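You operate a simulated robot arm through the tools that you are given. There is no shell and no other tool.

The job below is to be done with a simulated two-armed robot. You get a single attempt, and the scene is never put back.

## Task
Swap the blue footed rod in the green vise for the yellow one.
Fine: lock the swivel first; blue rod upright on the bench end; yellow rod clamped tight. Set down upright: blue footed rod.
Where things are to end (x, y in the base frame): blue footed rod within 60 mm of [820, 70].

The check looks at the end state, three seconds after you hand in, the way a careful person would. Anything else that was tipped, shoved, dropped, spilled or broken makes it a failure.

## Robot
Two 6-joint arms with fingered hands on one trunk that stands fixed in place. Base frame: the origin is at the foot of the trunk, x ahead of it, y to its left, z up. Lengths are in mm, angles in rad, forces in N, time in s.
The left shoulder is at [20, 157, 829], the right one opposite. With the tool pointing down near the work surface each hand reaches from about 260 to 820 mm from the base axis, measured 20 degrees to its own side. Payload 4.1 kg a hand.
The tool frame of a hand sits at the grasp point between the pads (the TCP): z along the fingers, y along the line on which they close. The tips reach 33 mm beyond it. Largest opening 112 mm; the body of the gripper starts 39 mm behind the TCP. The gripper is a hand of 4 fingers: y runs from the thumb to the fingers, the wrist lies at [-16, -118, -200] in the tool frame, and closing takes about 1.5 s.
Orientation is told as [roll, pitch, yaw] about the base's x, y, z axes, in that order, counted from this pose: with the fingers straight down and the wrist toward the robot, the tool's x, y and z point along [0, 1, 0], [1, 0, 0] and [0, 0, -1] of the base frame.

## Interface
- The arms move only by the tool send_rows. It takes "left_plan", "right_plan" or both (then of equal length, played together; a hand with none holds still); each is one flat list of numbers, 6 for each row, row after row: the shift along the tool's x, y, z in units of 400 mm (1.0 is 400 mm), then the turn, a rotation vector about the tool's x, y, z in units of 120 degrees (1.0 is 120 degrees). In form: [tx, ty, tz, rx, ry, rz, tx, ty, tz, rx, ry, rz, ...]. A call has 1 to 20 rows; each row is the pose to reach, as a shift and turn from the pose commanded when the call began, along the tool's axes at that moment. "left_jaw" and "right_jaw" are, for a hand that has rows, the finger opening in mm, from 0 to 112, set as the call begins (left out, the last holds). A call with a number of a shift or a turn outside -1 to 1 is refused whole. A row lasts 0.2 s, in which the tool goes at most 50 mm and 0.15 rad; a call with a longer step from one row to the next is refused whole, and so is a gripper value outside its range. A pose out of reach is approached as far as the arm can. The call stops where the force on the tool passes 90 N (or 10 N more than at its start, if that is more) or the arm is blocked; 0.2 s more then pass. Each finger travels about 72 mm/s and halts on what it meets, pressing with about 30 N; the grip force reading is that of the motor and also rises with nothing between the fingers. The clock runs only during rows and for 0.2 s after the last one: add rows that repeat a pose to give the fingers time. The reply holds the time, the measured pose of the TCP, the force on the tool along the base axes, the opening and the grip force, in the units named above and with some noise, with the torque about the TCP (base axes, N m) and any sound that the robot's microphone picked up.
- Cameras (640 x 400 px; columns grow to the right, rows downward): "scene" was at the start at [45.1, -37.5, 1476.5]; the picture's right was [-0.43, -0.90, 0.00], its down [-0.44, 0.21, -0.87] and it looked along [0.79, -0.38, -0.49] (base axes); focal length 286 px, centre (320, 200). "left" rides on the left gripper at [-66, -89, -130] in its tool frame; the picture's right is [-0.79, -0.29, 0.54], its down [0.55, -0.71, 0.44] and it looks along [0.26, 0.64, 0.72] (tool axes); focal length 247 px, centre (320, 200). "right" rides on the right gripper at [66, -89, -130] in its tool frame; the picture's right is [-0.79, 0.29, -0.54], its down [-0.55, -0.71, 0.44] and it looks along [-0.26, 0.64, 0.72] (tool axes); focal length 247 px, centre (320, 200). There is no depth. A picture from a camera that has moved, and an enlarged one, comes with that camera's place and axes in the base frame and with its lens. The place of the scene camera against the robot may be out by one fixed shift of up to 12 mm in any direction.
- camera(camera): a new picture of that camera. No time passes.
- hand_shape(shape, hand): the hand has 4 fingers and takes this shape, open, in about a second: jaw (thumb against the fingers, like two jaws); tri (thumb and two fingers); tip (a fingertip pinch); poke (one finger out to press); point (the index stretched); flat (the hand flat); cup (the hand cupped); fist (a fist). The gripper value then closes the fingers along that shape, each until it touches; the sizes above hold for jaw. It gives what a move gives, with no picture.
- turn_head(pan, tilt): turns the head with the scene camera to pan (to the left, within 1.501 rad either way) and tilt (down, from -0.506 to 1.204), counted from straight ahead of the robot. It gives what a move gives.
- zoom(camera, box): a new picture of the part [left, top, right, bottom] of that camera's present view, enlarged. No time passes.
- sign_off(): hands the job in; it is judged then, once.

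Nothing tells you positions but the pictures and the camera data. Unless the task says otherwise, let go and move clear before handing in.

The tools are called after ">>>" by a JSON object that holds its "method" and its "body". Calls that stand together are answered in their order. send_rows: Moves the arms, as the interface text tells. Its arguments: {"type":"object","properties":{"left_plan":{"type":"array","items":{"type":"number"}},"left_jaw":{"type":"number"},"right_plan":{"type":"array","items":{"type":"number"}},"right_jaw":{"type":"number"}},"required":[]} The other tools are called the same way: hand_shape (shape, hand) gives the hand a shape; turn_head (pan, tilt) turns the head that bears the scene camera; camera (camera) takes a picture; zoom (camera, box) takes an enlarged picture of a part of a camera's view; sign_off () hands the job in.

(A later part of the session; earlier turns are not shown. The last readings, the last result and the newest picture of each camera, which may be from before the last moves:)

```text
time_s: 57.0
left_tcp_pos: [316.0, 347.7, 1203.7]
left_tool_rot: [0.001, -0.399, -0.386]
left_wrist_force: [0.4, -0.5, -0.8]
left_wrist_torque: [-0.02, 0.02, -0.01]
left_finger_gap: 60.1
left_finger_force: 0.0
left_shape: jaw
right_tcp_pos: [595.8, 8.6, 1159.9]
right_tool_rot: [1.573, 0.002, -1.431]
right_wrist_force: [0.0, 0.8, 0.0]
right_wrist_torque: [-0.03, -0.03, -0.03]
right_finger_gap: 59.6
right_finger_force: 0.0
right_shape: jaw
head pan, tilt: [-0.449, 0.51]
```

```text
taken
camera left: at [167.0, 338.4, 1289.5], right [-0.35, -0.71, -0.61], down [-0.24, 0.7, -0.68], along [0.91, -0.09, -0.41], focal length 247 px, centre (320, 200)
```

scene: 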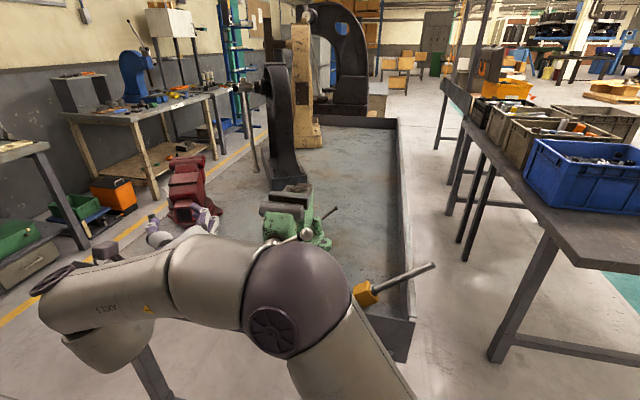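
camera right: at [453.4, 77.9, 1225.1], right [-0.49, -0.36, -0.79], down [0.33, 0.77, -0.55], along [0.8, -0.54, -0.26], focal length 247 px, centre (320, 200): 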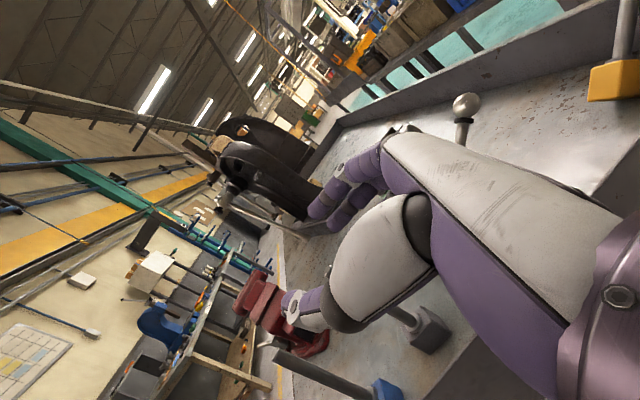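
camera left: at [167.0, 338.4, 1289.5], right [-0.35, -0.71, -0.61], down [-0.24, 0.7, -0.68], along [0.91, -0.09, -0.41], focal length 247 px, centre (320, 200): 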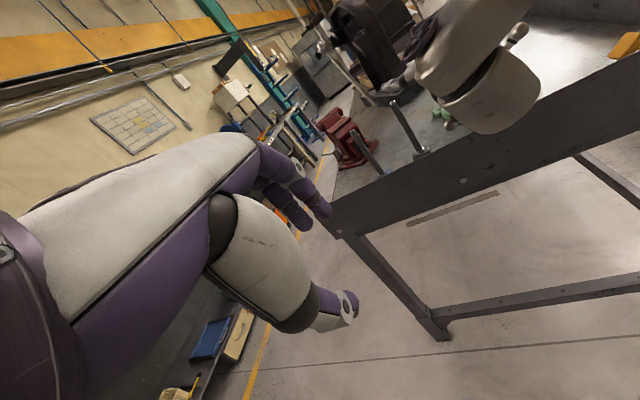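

The blue rod stands upright near (800,75). Next I'll bring the right hand back to the right side at height, rolling it back so I can pick the yellow rod off the lip.

>>> {"method": "send_rows", "body": {"right_plan": [0.0227, 0.0745, -0.0232, 0, 0, -0.0682, 0.0455, 0.1491, -0.0464, 0, 0, -0.1364, 0.0682, 0.2236, -0.0695, 0, 0, -0.2045, 0.0909, 0.2982, -0.0927, 0, 0, -0.2727, 0.1136, 0.3727, -0.1159, 0, 0, -0.3409, 0.1364, 0.4473, -0.1391, 0, 0, -0.4091, 0.1591, 0.5218, -0.1623, 0, 0, -0.4773, 0.1818, 0.5964, -0.1855, 0, 0, -0.5455, 0.2045, 0.6709, -0.2086, 0, 0, -0.6136, 0.2273, 0.7455, -0.2318, 0, 0, -0.6818, 0.25, 0.82, -0.255, 0, 0, -0.75]}}

>>> {"method": "camera", "body": {"camera": "scene"}}

>>> {"method": "camera", "body": {"camera": "right"}}

```text
time_s: 59.4
left_tcp_pos: [316.2, 349.2, 1204.1]
left_tool_rot: [0.002, -0.4, -0.389]
left_wrist_force: [-0.8, 0.2, 0.2]
left_wrist_torque: [-0.03, 0.01, -0.02]
left_finger_gap: 59.9
left_finger_force: 0.0
left_shape: jaw
right_tcp_pos: [539.4, -332.7, 1258.5]
right_tool_rot: [2.078, -1.567, -1.938]
right_wrist_force: [0.4, 0.6, 0.4]
right_wrist_torque: [0.04, 0.05, -0.03]
right_finger_gap: 59.6
right_finger_force: 0.0
right_shape: jaw
head pan, tilt: [-0.449, 0.51]
```

```text
taken
```

scene: 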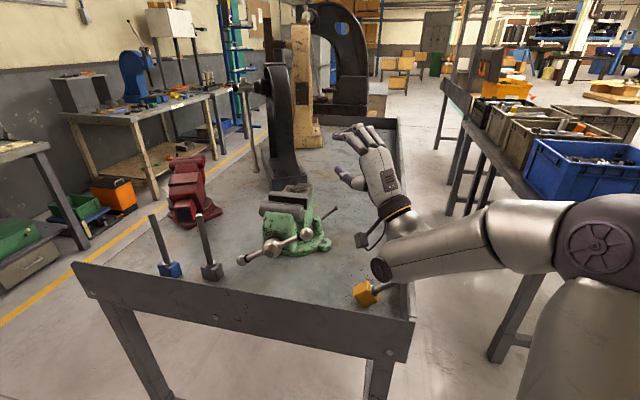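

```text
taken
camera right: at [400.3, -286.0, 1169.2], right [-0.42, -0.86, 0.28], down [0.51, -0.48, -0.71], along [0.75, -0.16, 0.64], focal length 247 px, centre (320, 200)
```

right: 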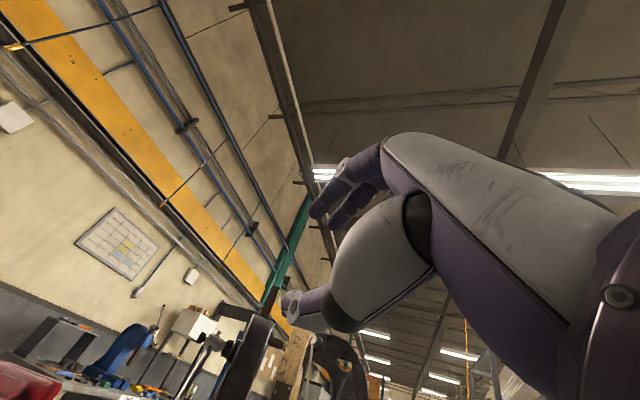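

Blue and grey are both upright. Now I'll pitch the right hand down and move it to the outside of the right lip, above the yellow rod's tip.

>>> {"method": "send_rows", "body": {"right_plan": [-0.0406, -0.0272, -0.0447, 0.0637, 0, 0, -0.0811, -0.0544, -0.0893, 0.1273, 0, 0, -0.1217, -0.0817, -0.134, 0.191, 0, 0, -0.1622, -0.1089, -0.1787, 0.2547, 0, 0, -0.2028, -0.1361, -0.2233, 0.3183, 0, 0, -0.2433, -0.1633, -0.268, 0.382, 0, 0, -0.2839, -0.1906, -0.3127, 0.4457, 0, 0, -0.3244, -0.2178, -0.3573, 0.5093, 0, 0, -0.365, -0.245, -0.402, 0.573, 0, 0]}}

>>> {"method": "camera", "body": {"camera": "scene"}}

>>> {"method": "camera", "body": {"camera": "right"}}

```text
time_s: 61.4
left_tcp_pos: [315.0, 348.6, 1203.3]
left_tool_rot: [0.001, -0.399, -0.388]
left_wrist_force: [-0.3, 0.4, 0.9]
left_wrist_torque: [-0.03, 0.0, 0.02]
left_finger_gap: 60.0
left_finger_force: 0.0
left_shape: jaw
right_tcp_pos: [399.4, -499.2, 1159.0]
right_tool_rot: [0.005, -0.373, 0.135]
right_wrist_force: [-0.6, 0.1, 0.4]
right_wrist_torque: [-0.01, -0.03, -0.03]
right_finger_gap: 59.7
right_finger_force: 0.1
right_shape: jaw
head pan, tilt: [-0.449, 0.51]
```

```text
taken
```

scene: 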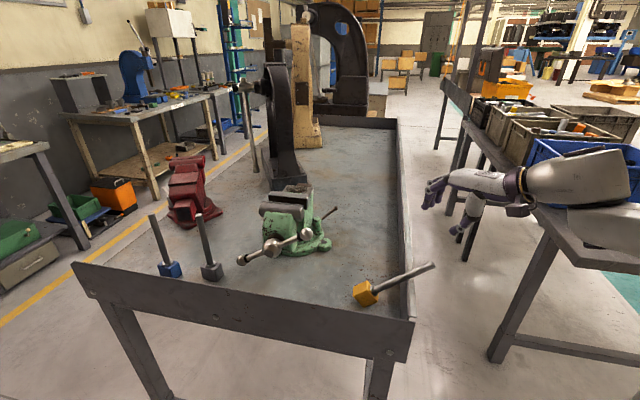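

```text
taken
camera right: at [260.8, -453.7, 1248.2], right [0.18, -0.78, 0.6], down [-0.42, -0.61, -0.67], along [0.89, -0.14, -0.44], focal length 247 px, centre (320, 200)
```

right: 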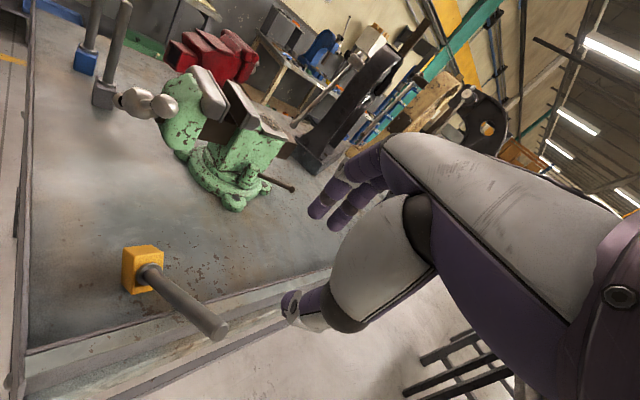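

I can see the yellow rod clearly: tip near (387,-483,1025) and collar near (458,-384,927), pointing up over the lip. I'll tilt the hand so the fingers point back down along the rod from beyond its tip.

>>> {"method": "send_rows", "body": {"right_plan": [-0.0107, -0.0222, 0.0119, 0, 0.0376, 0.0444, -0.0213, -0.0444, 0.0238, 0, 0.0751, 0.0888, -0.032, -0.0667, 0.0357, 0, 0.1127, 0.1332, -0.0427, -0.0889, 0.0476, 0, 0.1502, 0.1776, -0.0533, -0.1111, 0.0594, 0, 0.1878, 0.2219, -0.064, -0.1333, 0.0713, 0, 0.2253, 0.2663, -0.0747, -0.1556, 0.0832, 0, 0.2629, 0.3107, -0.0853, -0.1778, 0.0951, 0, 0.3004, 0.3551, -0.096, -0.2, 0.107, 0, 0.338, 0.3995]}}

>>> {"method": "camera", "body": {"camera": "scene"}}

>>> {"method": "camera", "body": {"camera": "right"}}

```text
time_s: 63.4
left_tcp_pos: [314.7, 348.6, 1203.8]
left_tool_rot: [0.002, -0.399, -0.387]
left_wrist_force: [-0.4, 0.0, 0.4]
left_wrist_torque: [-0.03, 0.01, 0.0]
left_finger_gap: 60.0
left_finger_force: 0.0
left_shape: jaw
right_tcp_pos: [347.3, -545.2, 1088.8]
right_tool_rot: [0.904, 0.003, -0.609]
right_wrist_force: [-0.9, -0.1, 0.2]
right_wrist_torque: [0.01, 0.04, -0.01]
right_finger_gap: 59.8
right_finger_force: 0.2
right_shape: jaw
head pan, tilt: [-0.449, 0.51]
```

```text
taken
```

scene: 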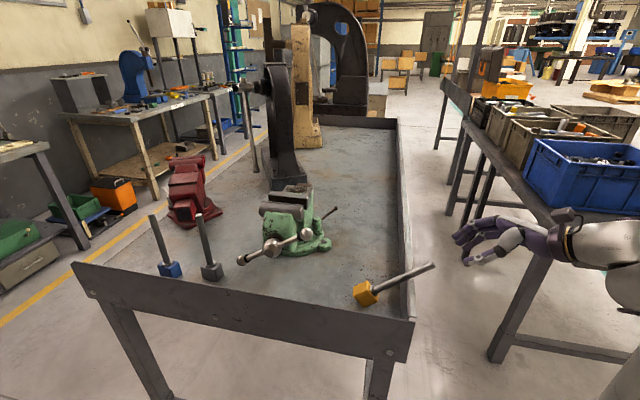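

```text
taken
camera right: at [239.0, -545.5, 1221.9], right [-0.29, -0.91, -0.29], down [-0.59, 0.41, -0.7], along [0.76, -0.03, -0.65], focal length 247 px, centre (320, 200)
```

right: 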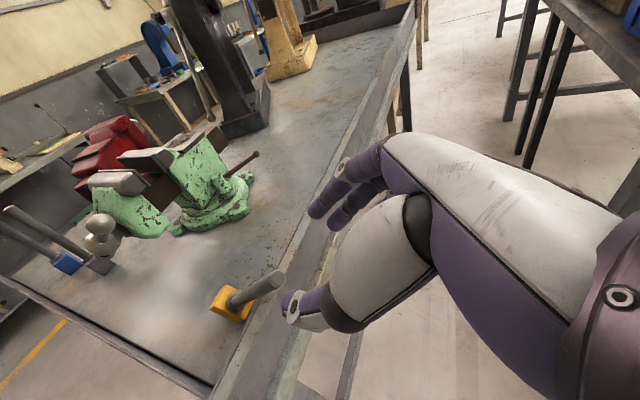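

The hand is aligned along the rod within a few mm. I'll advance over the tip and check.

>>> {"method": "send_rows", "body": {"right_plan": [-0.003, 0, 0.09, 0, 0, 0, -0.006, 0, 0.18, 0, 0, 0, -0.006, -0.003, 0.262, 0, 0, 0]}}

>>> {"method": "zoom", "body": {"camera": "scene", "box": [340, 210, 500, 330]}}

>>> {"method": "zoom", "body": {"camera": "right", "box": [180, 130, 450, 350]}}

```text
time_s: 64.2
left_tcp_pos: [315.0, 348.6, 1203.3]
left_tool_rot: [0.0, -0.4, -0.387]
left_wrist_force: [0.0, 0.5, 0.0]
left_wrist_torque: [0.0, 0.01, 0.01]
left_finger_gap: 60.0
left_finger_force: 0.1
left_shape: jaw
right_tcp_pos: [391.4, -477.9, 1022.7]
right_tool_rot: [0.903, 0.004, -0.608]
right_wrist_force: [0.0, 0.1, 0.6]
right_wrist_torque: [-0.02, 0.02, -0.03]
right_finger_gap: 60.0
right_finger_force: 0.1
right_shape: jaw
head pan, tilt: [-0.449, 0.51]
```

```text
3.33 times, centred on (420, 270) of scene
camera zoom: at [44.9, -37.6, 1476.5], right [-0.43, -0.9, 0.0], down [-0.44, 0.21, -0.87], along [0.79, -0.38, -0.49], focal length 954 px, centre (-13, -33)
```

zoom: 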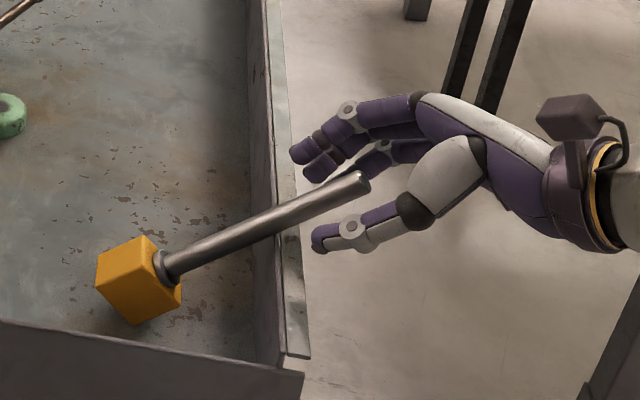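

```text
1.82 times, centred on (315, 240) of right
camera zoom: at [283.2, -477.7, 1155.2], right [-0.29, -0.91, -0.29], down [-0.59, 0.41, -0.7], along [0.76, -0.03, -0.65], focal length 449 px, centre (329, 127)
```

zoom: 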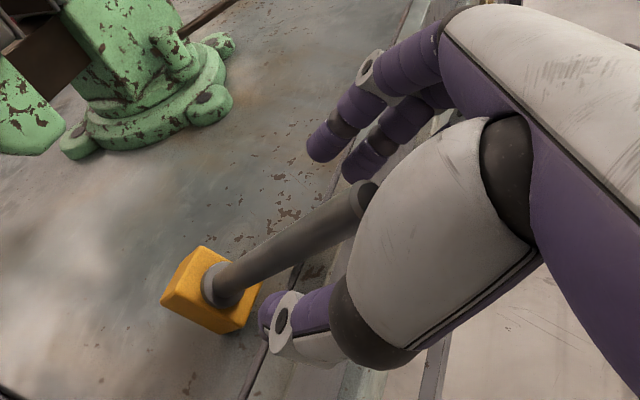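

The rod's end lies between the thumb and fingers. Closing.

>>> {"method": "send_rows", "body": {"right_plan": [0, 0, 0, 0, 0, 0, 0, 0, 0, 0, 0, 0, 0, 0, 0, 0, 0, 0, 0, 0, 0, 0, 0, 0, 0, 0, 0, 0, 0, 0, 0, 0, 0, 0, 0, 0, 0, 0, 0, 0, 0, 0], "right_jaw": 0}}

>>> {"method": "zoom", "body": {"camera": "scene", "box": [340, 210, 500, 330]}}

>>> {"method": "zoom", "body": {"camera": "right", "box": [180, 130, 450, 350]}}

```text
time_s: 65.8
left_tcp_pos: [315.4, 347.1, 1204.4]
left_tool_rot: [0.003, -0.4, -0.387]
left_wrist_force: [0.0, 0.2, -0.3]
left_wrist_torque: [0.01, 0.02, 0.03]
left_finger_gap: 60.4
left_finger_force: 0.1
left_shape: jaw
right_tcp_pos: [390.8, -476.5, 1021.5]
right_tool_rot: [0.903, 0.003, -0.607]
right_wrist_force: [2.3, 4.7, 1.0]
right_wrist_torque: [0.09, -0.09, 0.01]
right_finger_gap: 8.0
right_finger_force: 30.0
right_shape: jaw
head pan, tilt: [-0.449, 0.51]
```

```text
3.33 times, centred on (420, 270) of scene
camera zoom: at [45.2, -37.3, 1476.5], right [-0.43, -0.9, 0.0], down [-0.44, 0.21, -0.87], along [0.79, -0.38, -0.49], focal length 954 px, centre (-13, -33)
```

zoom: 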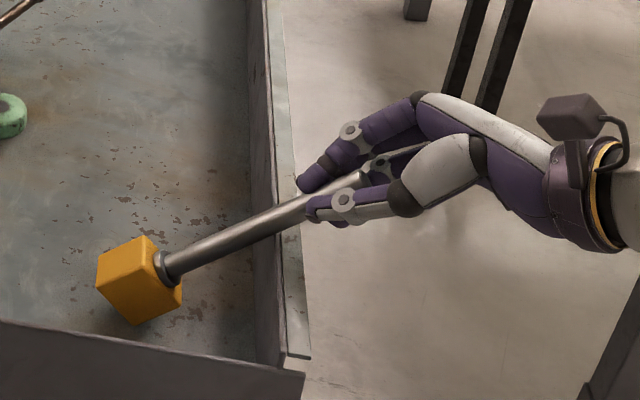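

```text
1.82 times, centred on (315, 240) of right
camera zoom: at [283.4, -477.7, 1155.3], right [-0.29, -0.91, -0.29], down [-0.59, 0.41, -0.7], along [0.76, -0.03, -0.65], focal length 449 px, centre (329, 127)
```

zoom: 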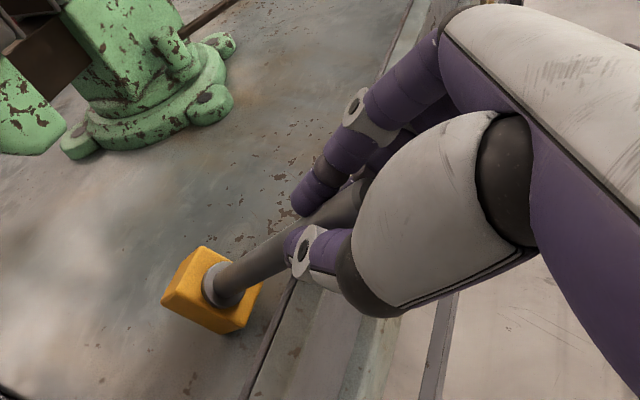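

The yellow rod is gripped. I'll lift it and rotate it upright together, keeping the foot over the bench.

>>> {"method": "send_rows", "body": {"right_plan": [0.0559, 0.0006, 0.0079, 0, -0.0611, 0, 0.1117, 0.0011, 0.0157, 0, -0.1223, 0, 0.1676, 0.0017, 0.0236, 0, -0.1834, 0, 0.2234, 0.0023, 0.0314, 0, -0.2446, 0, 0.2793, 0.0029, 0.0393, 0, -0.3057, 0, 0.3351, 0.0034, 0.0471, 0, -0.3669, 0, 0.391, 0.004, 0.055, 0, -0.428, 0]}}

>>> {"method": "camera", "body": {"camera": "scene"}}

>>> {"method": "camera", "body": {"camera": "right"}}

```text
time_s: 67.4
left_tcp_pos: [314.7, 347.9, 1204.2]
left_tool_rot: [0.003, -0.398, -0.388]
left_wrist_force: [0.2, -0.5, -0.1]
left_wrist_torque: [0.02, 0.01, 0.0]
left_finger_gap: 60.0
left_finger_force: 0.0
left_shape: jaw
right_tcp_pos: [429.8, -424.7, 1084.6]
right_tool_rot: [0.396, 0.001, -0.604]
right_wrist_force: [-0.2, 0.3, -7.0]
right_wrist_torque: [-0.07, 0.1, 0.0]
right_finger_gap: 7.9
right_finger_force: 30.3
right_shape: jaw
right hand out of reach, approached as far as the arm can: row 5, 6, 7
head pan, tilt: [-0.449, 0.51]
```

```text
taken
```

scene: 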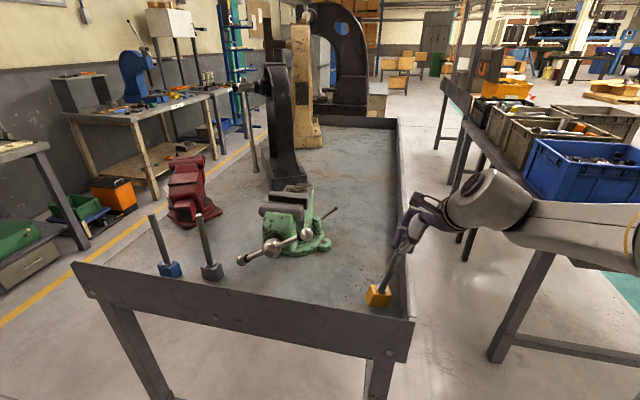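

```text
taken
camera right: at [362.3, -367.1, 1229.3], right [-0.3, -0.94, 0.19], down [-0.78, 0.12, -0.61], along [0.55, -0.33, -0.77], focal length 247 px, centre (320, 200)
```

right: 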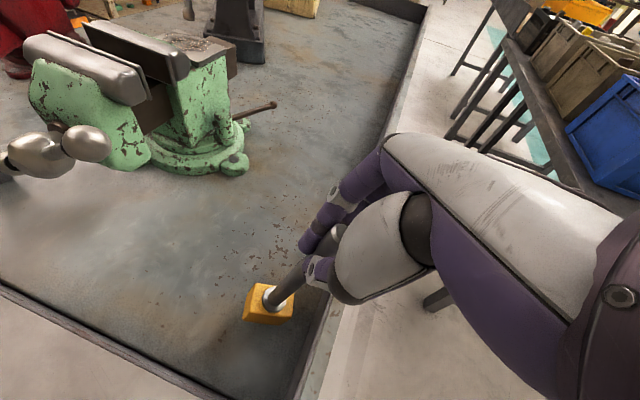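

The rod is lifted and half upright, but the arm stops short at that yaw. The rod is symmetric about its axis, so I'll turn the hand's yaw to an easier angle while finishing the upright rotation.

>>> {"method": "send_rows", "body": {"right_plan": [0, 0, 0, 0, 0, -0.04, 0, 0, 0, 0, 0, -0.08, 0, 0, 0, 0, 0, -0.12, 0, 0, 0, 0, 0, -0.16, 0, 0, 0, 0, 0, -0.16, 0, 0, 0, 0, 0, -0.16]}}

>>> {"method": "camera", "body": {"camera": "right"}}

>>> {"method": "zoom", "body": {"camera": "scene", "box": [330, 170, 490, 330]}}

```text
time_s: 68.8
left_tcp_pos: [314.4, 347.4, 1204.4]
left_tool_rot: [0.002, -0.399, -0.388]
left_wrist_force: [0.4, -0.5, -0.6]
left_wrist_torque: [-0.02, -0.01, 0.03]
left_finger_gap: 60.0
left_finger_force: 0.1
left_shape: jaw
right_tcp_pos: [429.1, -425.7, 1084.5]
right_tool_rot: [0.379, -0.126, -0.294]
right_wrist_force: [-0.2, 0.5, -8.4]
right_wrist_torque: [-0.22, 0.16, -0.03]
right_finger_gap: 7.9
right_finger_force: 30.2
right_shape: jaw
head pan, tilt: [-0.449, 0.51]
```

```text
taken
camera right: at [330.3, -383.1, 1216.0], right [-0.02, -0.97, 0.24], down [-0.7, -0.16, -0.69], along [0.71, -0.19, -0.68], focal length 247 px, centre (320, 200)
```

right: 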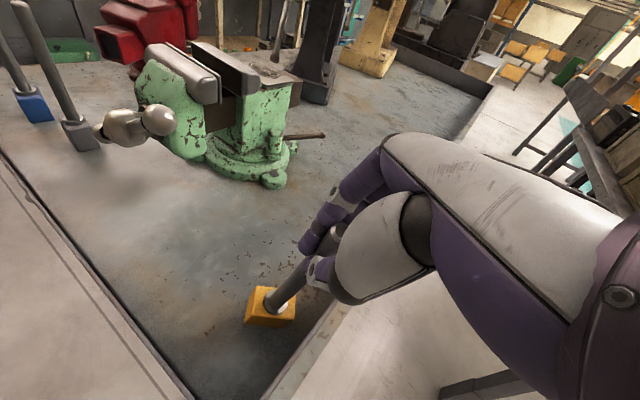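

```text
2.50 times, centred on (410, 250) of scene
camera zoom: at [45.3, -37.7, 1476.5], right [-0.43, -0.9, 0.0], down [-0.44, 0.21, -0.87], along [0.79, -0.38, -0.49], focal length 716 px, centre (95, 75)
```

zoom: 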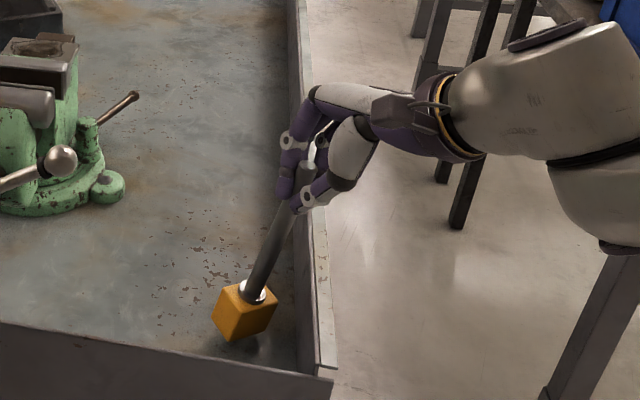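

The yaw changed while position and tilt held. From here I'll finish the upright rotation at a lower height, well inside the lip.

>>> {"method": "send_rows", "body": {"right_plan": [0.0396, 0.0151, 0.0107, 0.0154, -0.0449, 0, 0.0793, 0.0303, 0.0215, 0.0307, -0.0898, 0, 0.1189, 0.0454, 0.0322, 0.0461, -0.1347, 0, 0.1585, 0.0605, 0.043, 0.0614, -0.1796, 0]}}

>>> {"method": "camera", "body": {"camera": "right"}}

>>> {"method": "zoom", "body": {"camera": "scene", "box": [330, 170, 490, 330]}}

```text
time_s: 69.8
left_tcp_pos: [314.3, 347.8, 1203.1]
left_tool_rot: [0.002, -0.401, -0.388]
left_wrist_force: [-1.2, -0.3, -0.4]
left_wrist_torque: [0.0, 0.0, -0.02]
left_finger_gap: 60.0
left_finger_force: 0.0
left_shape: jaw
right_tcp_pos: [431.1, -421.7, 1060.3]
right_tool_rot: [0.128, -0.075, -0.26]
right_wrist_force: [0.9, -3.4, 33.0]
right_wrist_torque: [-0.4, -0.45, -0.1]
right_finger_gap: 10.9
right_finger_force: 30.3
right_shape: jaw
right hand out of reach, approached as far as the arm can: row 2, 3, 4
head pan, tilt: [-0.449, 0.51]
```

```text
taken
camera right: at [346.9, -350.3, 1191.4], right [0.03, -0.89, 0.45], down [-0.77, -0.3, -0.56], along [0.63, -0.34, -0.7], focal length 247 px, centre (320, 200)
```

right: 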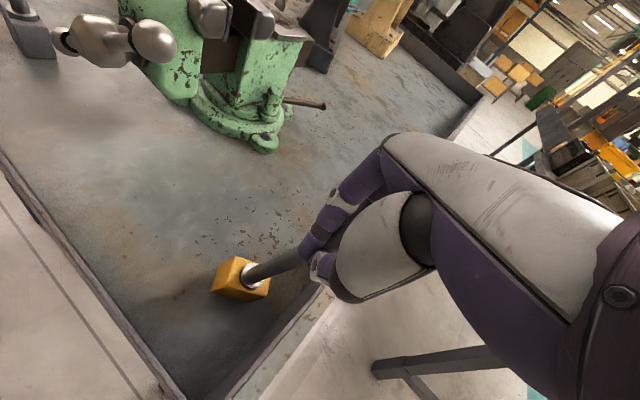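

```text
2.50 times, centred on (410, 250) of scene
camera zoom: at [44.5, -37.0, 1476.6], right [-0.43, -0.9, 0.0], down [-0.44, 0.21, -0.87], along [0.79, -0.38, -0.49], focal length 716 px, centre (95, 75)
```

zoom: 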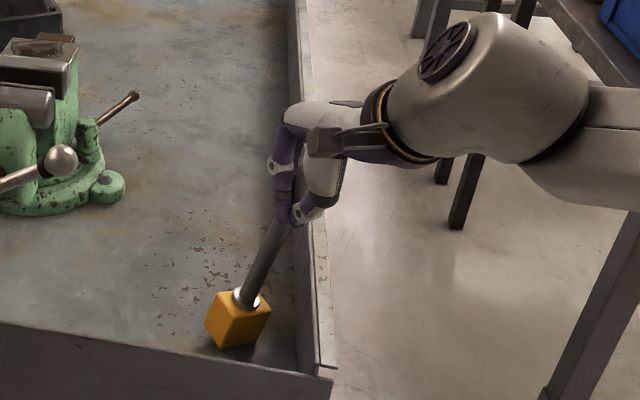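

The arm is awkward there, and the foot is pressing on the bench at about 33 N. I'll lift and move outward, where a tool-down pose worked before.

>>> {"method": "send_rows", "body": {"right_plan": [0, 0.02, -0.07, 0, 0, 0, 0.02, 0.1, -0.125, 0, 0, 0, 0.04, 0.19, -0.125, 0, 0, 0, 0.055, 0.27, -0.125, 0, 0, 0]}}

>>> {"method": "camera", "body": {"camera": "right"}}

>>> {"method": "camera", "body": {"camera": "scene"}}

```text
time_s: 70.8
left_tcp_pos: [314.3, 347.8, 1203.6]
left_tool_rot: [0.002, -0.399, -0.385]
left_wrist_force: [-0.3, 0.4, -0.2]
left_wrist_torque: [0.0, -0.06, 0.02]
left_finger_gap: 60.0
left_finger_force: 0.1
left_shape: jaw
right_tcp_pos: [505.8, -460.9, 1085.8]
right_tool_rot: [0.165, -0.105, -0.236]
right_wrist_force: [0.1, -0.7, -7.7]
right_wrist_torque: [-0.2, -0.12, -0.06]
right_finger_gap: 7.9
right_finger_force: 30.3
right_shape: jaw
right hand out of reach, approached as far as the arm can: row 1, 2, 3, 4
head pan, tilt: [-0.449, 0.51]
```

```text
taken
camera right: at [416.5, -395.2, 1215.0], right [0.03, -0.9, 0.43], down [-0.74, -0.31, -0.59], along [0.67, -0.3, -0.68], focal length 247 px, centre (320, 200)
```

right: 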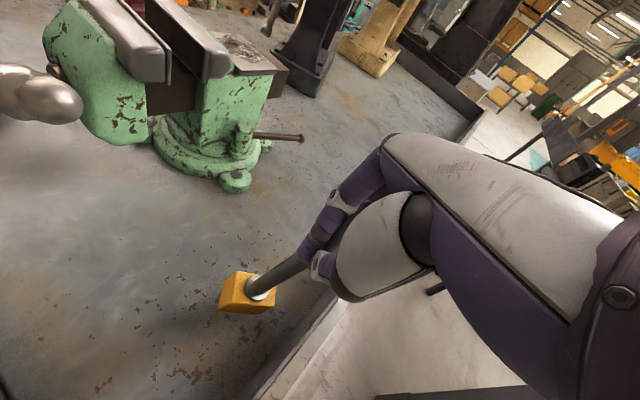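

```text
taken
```

scene: 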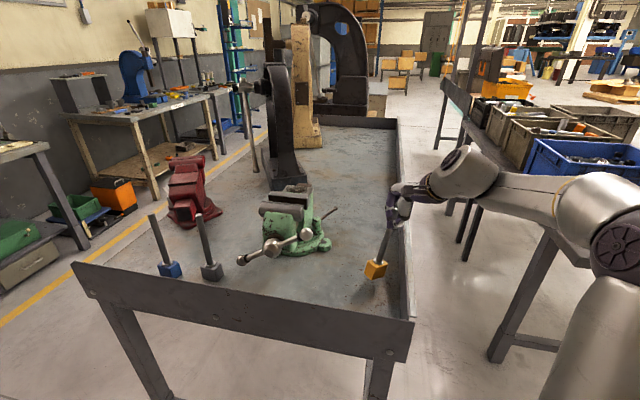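

The rod is hanging in the air with about 11° of tilt. The wrist seems limited in outward yaw, so I'll yaw the hand inward and then straighten.

>>> {"method": "send_rows", "body": {"right_plan": [0, 0, -0.01, 0, 0, -0.06, 0, 0, -0.02, 0, 0, -0.12, 0, 0, -0.03, 0, 0, -0.18, 0, 0, -0.03, 0, 0, -0.24, 0, 0, -0.03, 0, 0, -0.3, 0, 0, -0.03, 0, 0, -0.3]}}

>>> {"method": "camera", "body": {"camera": "right"}}

>>> {"method": "zoom", "body": {"camera": "scene", "box": [330, 150, 490, 310]}}

```text
time_s: 72.2
left_tcp_pos: [314.6, 349.1, 1203.5]
left_tool_rot: [0.004, -0.4, -0.386]
left_wrist_force: [-0.3, 0.5, -0.7]
left_wrist_torque: [-0.01, 0.03, 0.01]
left_finger_gap: 60.1
left_finger_force: 0.1
left_shape: jaw
right_tcp_pos: [504.5, -461.2, 1096.7]
right_tool_rot: [0.076, -0.182, 0.395]
right_wrist_force: [0.1, -0.1, -8.1]
right_wrist_torque: [-0.11, 0.03, 0.02]
right_finger_gap: 7.7
right_finger_force: 29.8
right_shape: jaw
head pan, tilt: [-0.449, 0.51]
```

```text
taken
camera right: at [380.4, -453.9, 1213.3], right [0.5, -0.69, 0.52], down [-0.37, -0.72, -0.6], along [0.78, 0.11, -0.61], focal length 247 px, centre (320, 200)
```

right: 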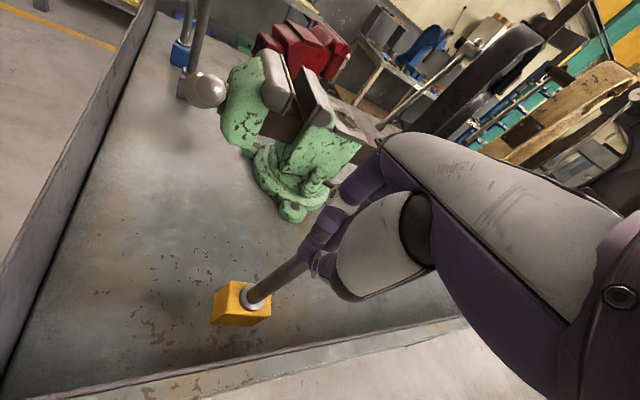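

```text
2.50 times, centred on (410, 230) of scene
camera zoom: at [45.3, -37.6, 1476.5], right [-0.43, -0.9, 0.0], down [-0.44, 0.21, -0.87], along [0.79, -0.38, -0.49], focal length 716 px, centre (95, 125)
```

zoom: 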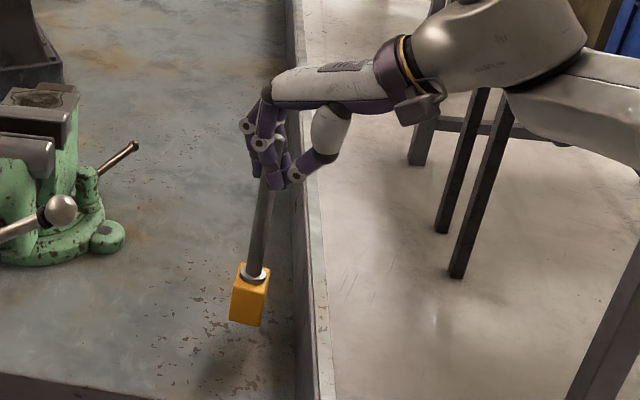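

No reach warning this time. The rod leans only about 5–6°, so I'll correct that tilt and carry it further onto the bench, to about (560,-388).

>>> {"method": "send_rows", "body": {"right_plan": [0.0368, 0.0598, 0.0267, 0.006, -0.0137, -0.0021, 0.0737, 0.1197, 0.0533, 0.012, -0.0275, -0.0041, 0.1105, 0.1795, 0.08, 0.018, -0.0412, -0.0062]}}

>>> {"method": "camera", "body": {"camera": "right"}}

>>> {"method": "zoom", "body": {"camera": "scene", "box": [310, 150, 450, 310]}}

>>> {"method": "zoom", "body": {"camera": "left", "box": [440, 0, 640, 140]}}

```text
time_s: 73.0
left_tcp_pos: [314.8, 347.4, 1202.5]
left_tool_rot: [0.002, -0.398, -0.388]
left_wrist_force: [-0.9, -0.2, -0.4]
left_wrist_torque: [0.03, 0.0, 0.04]
left_finger_gap: 60.0
left_finger_force: 0.1
left_shape: jaw
right_tcp_pos: [558.4, -388.5, 1081.0]
right_tool_rot: [-0.011, -0.144, 0.41]
right_wrist_force: [0.5, 0.8, -8.4]
right_wrist_torque: [0.06, 0.0, -0.02]
right_finger_gap: 7.7
right_finger_force: 30.0
right_shape: jaw
head pan, tilt: [-0.449, 0.51]
```

```text
taken
camera right: at [432.9, -370.1, 1197.1], right [0.5, -0.64, 0.58], down [-0.37, -0.77, -0.53], along [0.78, 0.05, -0.62], focal length 247 px, centre (320, 200)
```

right: 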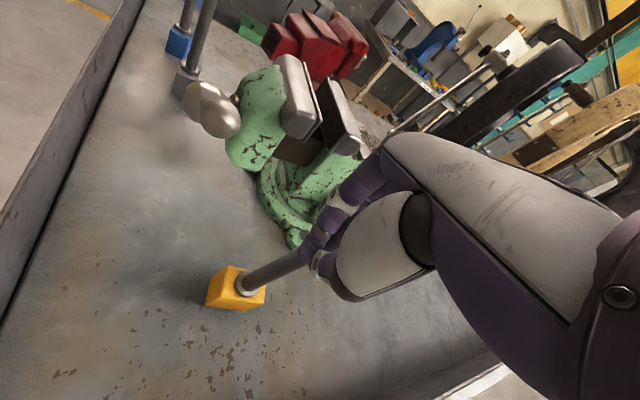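

```text
2.50 times, centred on (380, 230) of scene
camera zoom: at [45.1, -37.8, 1476.5], right [-0.43, -0.9, 0.0], down [-0.44, 0.21, -0.87], along [0.79, -0.38, -0.49], focal length 716 px, centre (170, 125)
```

zoom: 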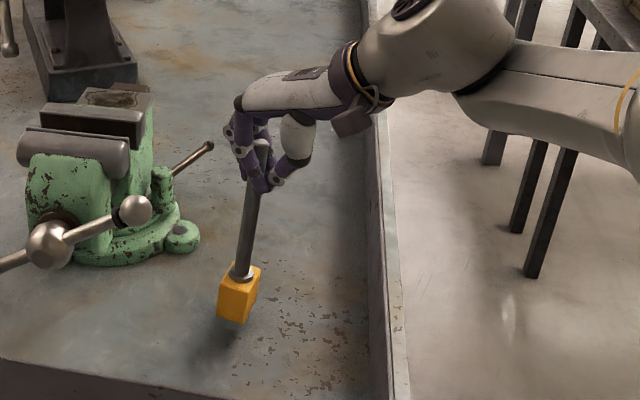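

```text
2.86 times, centred on (540, 70) of left
camera zoom: at [166.7, 337.7, 1289.7], right [-0.35, -0.71, -0.61], down [-0.24, 0.7, -0.68], along [0.91, -0.09, -0.41], focal length 706 px, centre (-309, 571)
```

zoom: 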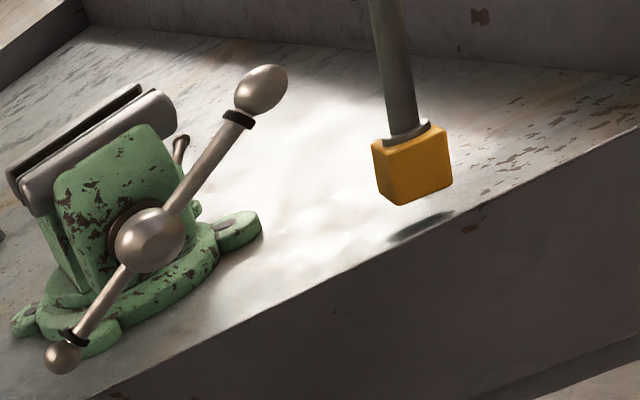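

I'll measure the rod's verticality more precisely with tighter zooms.

>>> {"method": "zoom", "body": {"camera": "scene", "box": [345, 190, 395, 240]}}

>>> {"method": "zoom", "body": {"camera": "left", "box": [550, 0, 630, 80]}}

>>> {"method": "zoom", "body": {"camera": "right", "box": [180, 220, 350, 340]}}

```text
8.00 times, centred on (370, 215) of scene
camera zoom: at [45.1, -37.8, 1476.5], right [-0.43, -0.9, 0.0], down [-0.44, 0.21, -0.87], along [0.79, -0.38, -0.49], focal length 2289 px, centre (-80, 80)
```

zoom: 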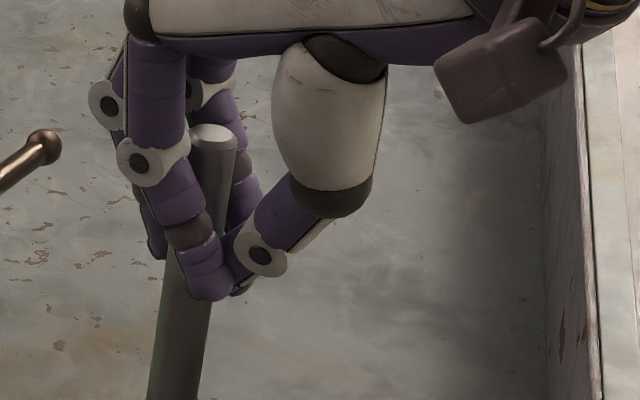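

```text
5.00 times, centred on (590, 40) of left
camera zoom: at [166.7, 337.7, 1289.7], right [-0.35, -0.71, -0.61], down [-0.24, 0.7, -0.68], along [0.91, -0.09, -0.41], focal length 1235 px, centre (-1030, 1000)
```

zoom: 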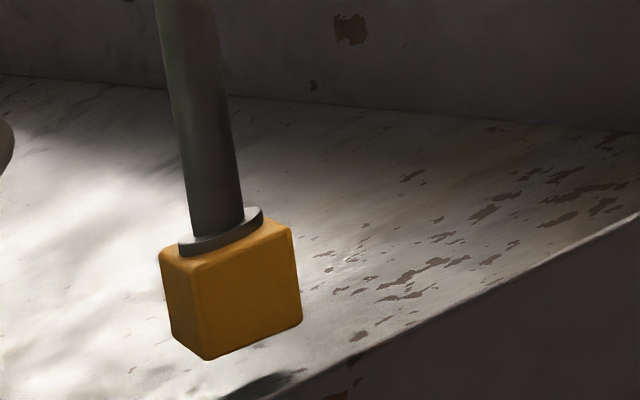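

```text
3.33 times, centred on (265, 280) of right
camera zoom: at [432.9, -370.1, 1197.1], right [0.5, -0.64, 0.58], down [-0.37, -0.77, -0.53], along [0.78, 0.05, -0.62], focal length 823 px, centre (503, -67)
```

zoom: 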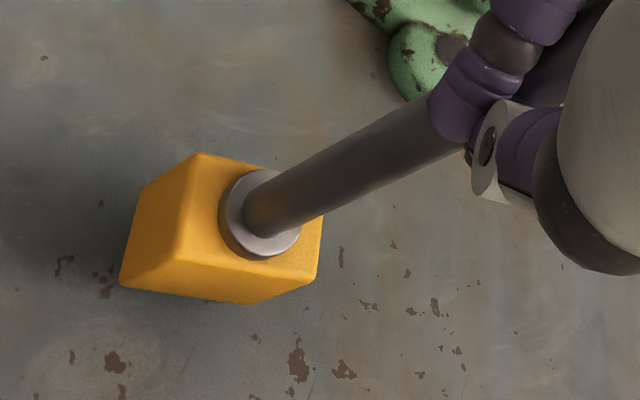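

All three views agree the rod still leans about 0.1 rad, its top towards the robot's right. I'll correct that, check again, then lower it.

>>> {"method": "send_rows", "body": {"right_plan": [0, 0, 0, 0.0095, -0.0216, -0.0033, 0, 0, 0, 0.019, -0.0433, -0.0065, 0, 0, 0, 0.019, -0.0433, -0.0065]}}

>>> {"method": "zoom", "body": {"camera": "scene", "box": [345, 190, 395, 240]}}

>>> {"method": "zoom", "body": {"camera": "left", "box": [550, 0, 630, 80]}}

>>> {"method": "zoom", "body": {"camera": "right", "box": [180, 220, 350, 340]}}

```text
time_s: 73.8
left_tcp_pos: [314.1, 349.0, 1203.4]
left_tool_rot: [0.002, -0.399, -0.388]
left_wrist_force: [-0.7, -0.4, -0.2]
left_wrist_torque: [0.0, -0.01, 0.02]
left_finger_gap: 59.9
left_finger_force: 0.2
left_shape: jaw
right_tcp_pos: [558.0, -389.2, 1081.5]
right_tool_rot: [-0.107, -0.103, 0.42]
right_wrist_force: [-0.6, -0.8, -8.1]
right_wrist_torque: [0.0, 0.06, 0.03]
right_finger_gap: 7.5
right_finger_force: 30.5
right_shape: jaw
head pan, tilt: [-0.449, 0.51]
```

```text
8.00 times, centred on (370, 215) of scene
camera zoom: at [45.3, -37.7, 1476.5], right [-0.43, -0.9, 0.0], down [-0.44, 0.21, -0.87], along [0.79, -0.38, -0.49], focal length 2289 px, centre (-80, 80)
```

zoom: 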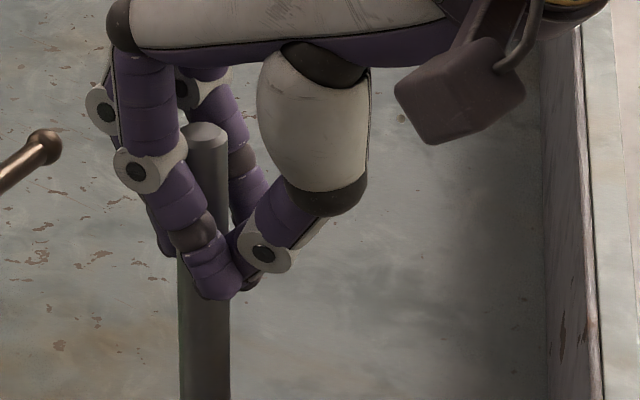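

```text
5.00 times, centred on (590, 40) of left
camera zoom: at [166.9, 337.8, 1289.6], right [-0.35, -0.71, -0.61], down [-0.24, 0.7, -0.68], along [0.91, -0.09, -0.41], focal length 1235 px, centre (-1030, 1000)
```

zoom: 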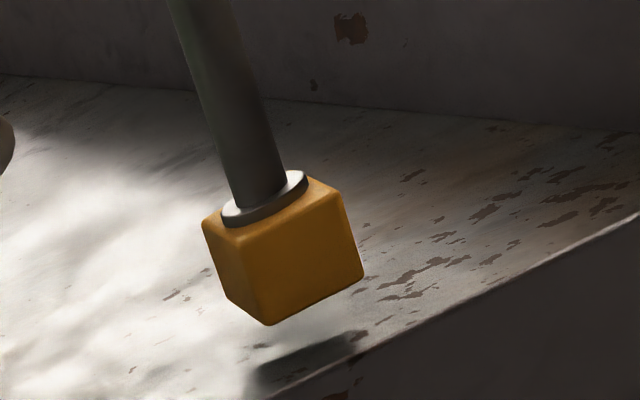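

```text
3.33 times, centred on (265, 280) of right
camera zoom: at [432.6, -359.0, 1194.5], right [0.5, -0.58, 0.65], down [-0.37, -0.82, -0.45], along [0.78, -0.01, -0.62], focal length 823 px, centre (503, -67)
```

zoom: 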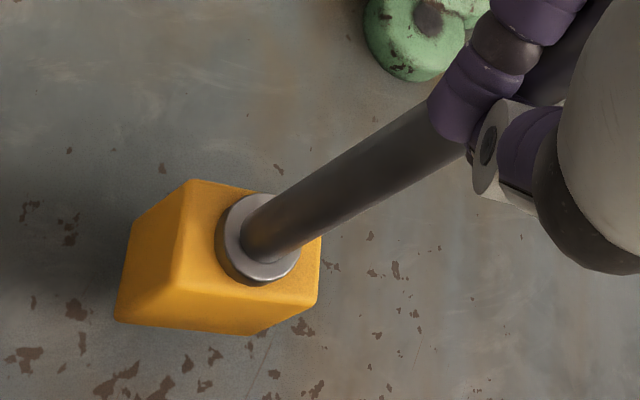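

The residual lean is only about 3°. I'll trim that slightly and lower towards the bench, watching the force.

>>> {"method": "send_rows", "body": {"right_plan": [0.002, -0.002, 0.017, -0.0087, -0.0039, 0, 0.0037, -0.0036, 0.0346, -0.0174, -0.0077, 0]}}

>>> {"method": "zoom", "body": {"camera": "left", "box": [550, 0, 630, 80]}}

>>> {"method": "zoom", "body": {"camera": "scene", "box": [335, 190, 405, 260]}}

```text
time_s: 74.4
left_tcp_pos: [314.6, 347.6, 1204.0]
left_tool_rot: [0.002, -0.4, -0.386]
left_wrist_force: [0.3, 0.1, -0.5]
left_wrist_torque: [0.0, 0.0, -0.02]
left_finger_gap: 59.8
left_finger_force: 0.1
left_shape: jaw
right_tcp_pos: [557.6, -388.6, 1067.9]
right_tool_rot: [-0.123, -0.139, 0.425]
right_wrist_force: [0.3, -0.5, -8.7]
right_wrist_torque: [0.02, 0.11, 0.0]
right_finger_gap: 7.5
right_finger_force: 29.8
right_shape: jaw
head pan, tilt: [-0.449, 0.51]
```

```text
5.00 times, centred on (590, 40) of left
camera zoom: at [166.9, 337.9, 1289.6], right [-0.35, -0.71, -0.61], down [-0.24, 0.7, -0.68], along [0.91, -0.09, -0.41], focal length 1235 px, centre (-1030, 1000)
```

zoom: 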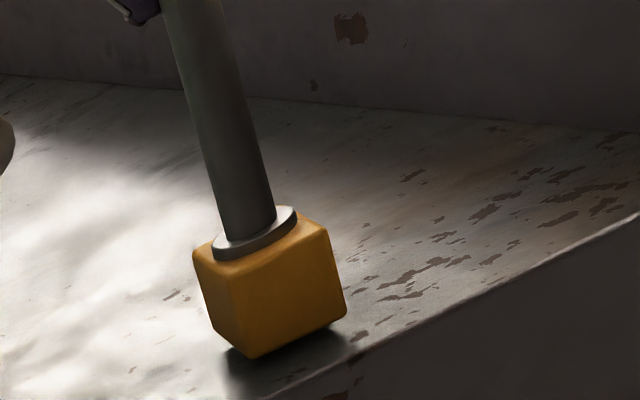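

```text
5.71 times, centred on (370, 225) of scene
camera zoom: at [45.3, -37.6, 1476.5], right [-0.43, -0.9, 0.0], down [-0.44, 0.21, -0.87], along [0.79, -0.38, -0.49], focal length 1635 px, centre (34, 57)
```

zoom: 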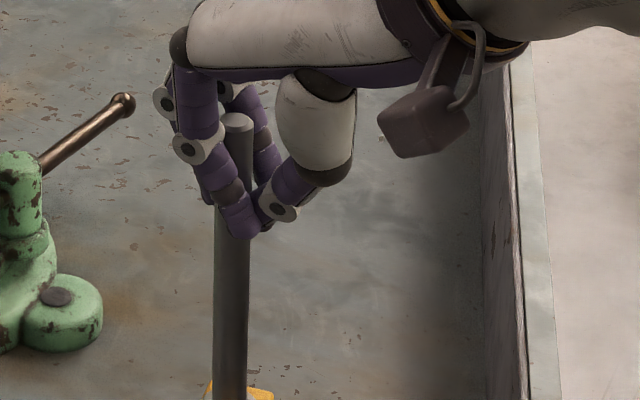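

Nearly touching now. I'll lower further in small steps.

>>> {"method": "send_rows", "body": {"right_plan": [0.001, -0.001, 0.01, 0, 0, 0]}}

>>> {"method": "send_rows", "body": {"right_plan": [0.001, -0.001, 0.01, 0, 0, 0]}}

>>> {"method": "zoom", "body": {"camera": "left", "box": [550, 0, 630, 80]}}

```text
time_s: 74.8
left_tcp_pos: [315.0, 348.2, 1204.1]
left_tool_rot: [0.003, -0.4, -0.386]
left_wrist_force: [-0.1, 0.6, -0.3]
left_wrist_torque: [0.02, -0.04, 0.02]
left_finger_gap: 59.9
left_finger_force: 0.1
left_shape: jaw
right_tcp_pos: [558.1, -388.4, 1064.2]
right_tool_rot: [-0.122, -0.141, 0.425]
right_wrist_force: [0.3, 0.5, -8.7]
right_wrist_torque: [0.05, 0.05, 0.01]
right_finger_gap: 7.4
right_finger_force: 30.1
right_shape: jaw
head pan, tilt: [-0.449, 0.51]
```

```text
time_s: 75.2
left_tcp_pos: [315.0, 348.5, 1203.9]
left_tool_rot: [0.003, -0.4, -0.387]
left_wrist_force: [0.7, 0.2, -0.3]
left_wrist_torque: [0.0, -0.01, -0.03]
left_finger_gap: 60.2
left_finger_force: 0.1
left_shape: jaw
right_tcp_pos: [558.3, -391.3, 1061.4]
right_tool_rot: [-0.124, -0.143, 0.426]
right_wrist_force: [-1.2, 0.3, 2.9]
right_wrist_torque: [-0.01, -0.08, 0.02]
right_finger_gap: 7.6
right_finger_force: 30.3
right_shape: jaw
head pan, tilt: [-0.449, 0.51]
```

```text
5.00 times, centred on (590, 40) of left
camera zoom: at [166.7, 338.0, 1289.6], right [-0.35, -0.71, -0.61], down [-0.24, 0.7, -0.68], along [0.91, -0.09, -0.41], focal length 1235 px, centre (-1030, 1000)
```

zoom: 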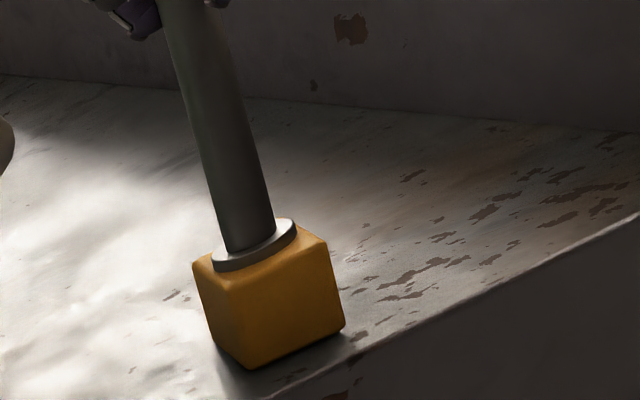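

The foot touched down with only a couple of degrees of lean. I'll press lightly and release.

>>> {"method": "send_rows", "body": {"right_plan": [0.0004, -0.0004, 0.004, 0, 0, 0]}}

>>> {"method": "send_rows", "body": {"right_plan": [0, 0, 0, 0, 0, 0, 0, 0, 0, 0, 0, 0, 0, 0, 0, 0, 0, 0, 0, 0, 0, 0, 0, 0], "right_jaw": 60}}

>>> {"method": "zoom", "body": {"camera": "left", "box": [550, 0, 630, 80]}}

>>> {"method": "zoom", "body": {"camera": "scene", "box": [335, 190, 405, 280]}}

```text
time_s: 75.6
left_tcp_pos: [314.6, 348.2, 1203.9]
left_tool_rot: [0.002, -0.399, -0.388]
left_wrist_force: [-0.6, 0.7, 0.6]
left_wrist_torque: [0.0, 0.01, 0.05]
left_finger_gap: 60.2
left_finger_force: 0.0
left_shape: jaw
right_tcp_pos: [558.6, -390.5, 1060.9]
right_tool_rot: [-0.125, -0.144, 0.424]
right_wrist_force: [-2.3, 0.7, 11.9]
right_wrist_torque: [-0.04, -0.21, 0.0]
right_finger_gap: 8.2
right_finger_force: 29.8
right_shape: jaw
head pan, tilt: [-0.449, 0.51]
```

```text
time_s: 76.6
left_tcp_pos: [314.4, 347.8, 1204.4]
left_tool_rot: [0.002, -0.401, -0.389]
left_wrist_force: [0.0, 0.6, 0.5]
left_wrist_torque: [-0.01, -0.02, -0.01]
left_finger_gap: 60.0
left_finger_force: 0.0
left_shape: jaw
right_tcp_pos: [557.6, -388.7, 1057.5]
right_tool_rot: [-0.122, -0.141, 0.423]
right_wrist_force: [0.0, -0.5, 0.9]
right_wrist_torque: [-0.02, 0.0, -0.01]
right_finger_gap: 59.4
right_finger_force: 0.1
right_shape: jaw
head pan, tilt: [-0.449, 0.51]
```

```text
5.00 times, centred on (590, 40) of left
camera zoom: at [166.7, 338.0, 1289.6], right [-0.35, -0.71, -0.61], down [-0.24, 0.7, -0.68], along [0.91, -0.09, -0.41], focal length 1235 px, centre (-1030, 1000)
```

zoom: 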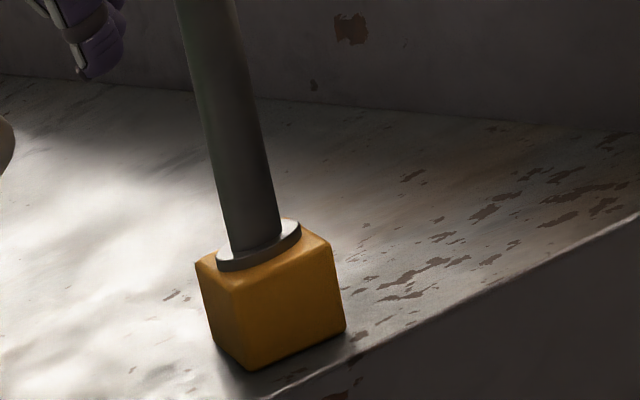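

```text
4.44 times, centred on (370, 235) of scene
camera zoom: at [45.1, -37.5, 1476.5], right [-0.43, -0.9, 0.0], down [-0.44, 0.21, -0.87], along [0.79, -0.38, -0.49], focal length 1272 px, centre (98, 44)
```

zoom: 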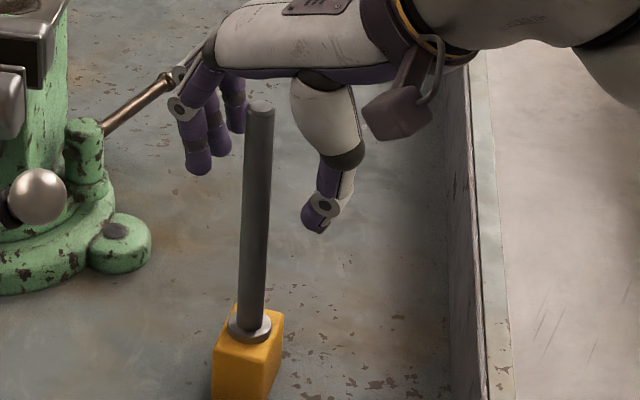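

The yellow rod is standing upright. I'll lift a little and slide the hand out sideways to the right, without touching the rod.

>>> {"method": "send_rows", "body": {"right_plan": [-0.012, 0.014, -0.09, 0, 0, 0, -0.1, 0.014, -0.099, 0, 0, 0, -0.2, 0.014, -0.099, 0, 0, 0, -0.3, 0.014, -0.099, 0, 0, 0]}}

>>> {"method": "camera", "body": {"camera": "scene"}}

>>> {"method": "camera", "body": {"camera": "right"}}

```text
time_s: 77.6
left_tcp_pos: [314.8, 348.7, 1202.8]
left_tool_rot: [0.003, -0.4, -0.387]
left_wrist_force: [0.1, 0.6, -0.4]
left_wrist_torque: [-0.03, -0.04, -0.02]
left_finger_gap: 60.0
left_finger_force: 0.1
left_shape: jaw
right_tcp_pos: [601.8, -494.0, 1113.2]
right_tool_rot: [-0.123, -0.139, 0.425]
right_wrist_force: [-0.2, -0.4, -0.5]
right_wrist_torque: [-0.06, 0.01, -0.04]
right_finger_gap: 59.7
right_finger_force: 0.0
right_shape: jaw
head pan, tilt: [-0.449, 0.51]
```

```text
taken
```

scene: 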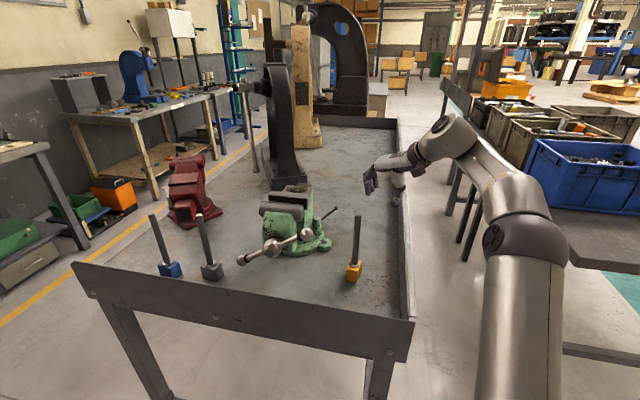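

```text
taken
camera right: at [472.4, -463.9, 1220.8], right [0.48, -0.58, 0.67], down [-0.35, -0.82, -0.46], along [0.81, -0.01, -0.59], focal length 247 px, centre (320, 200)
```

right: 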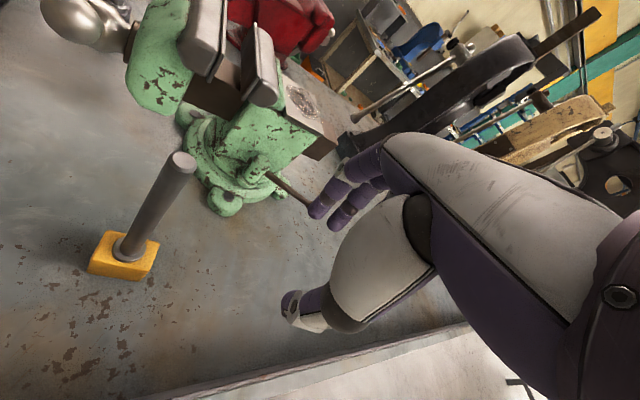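

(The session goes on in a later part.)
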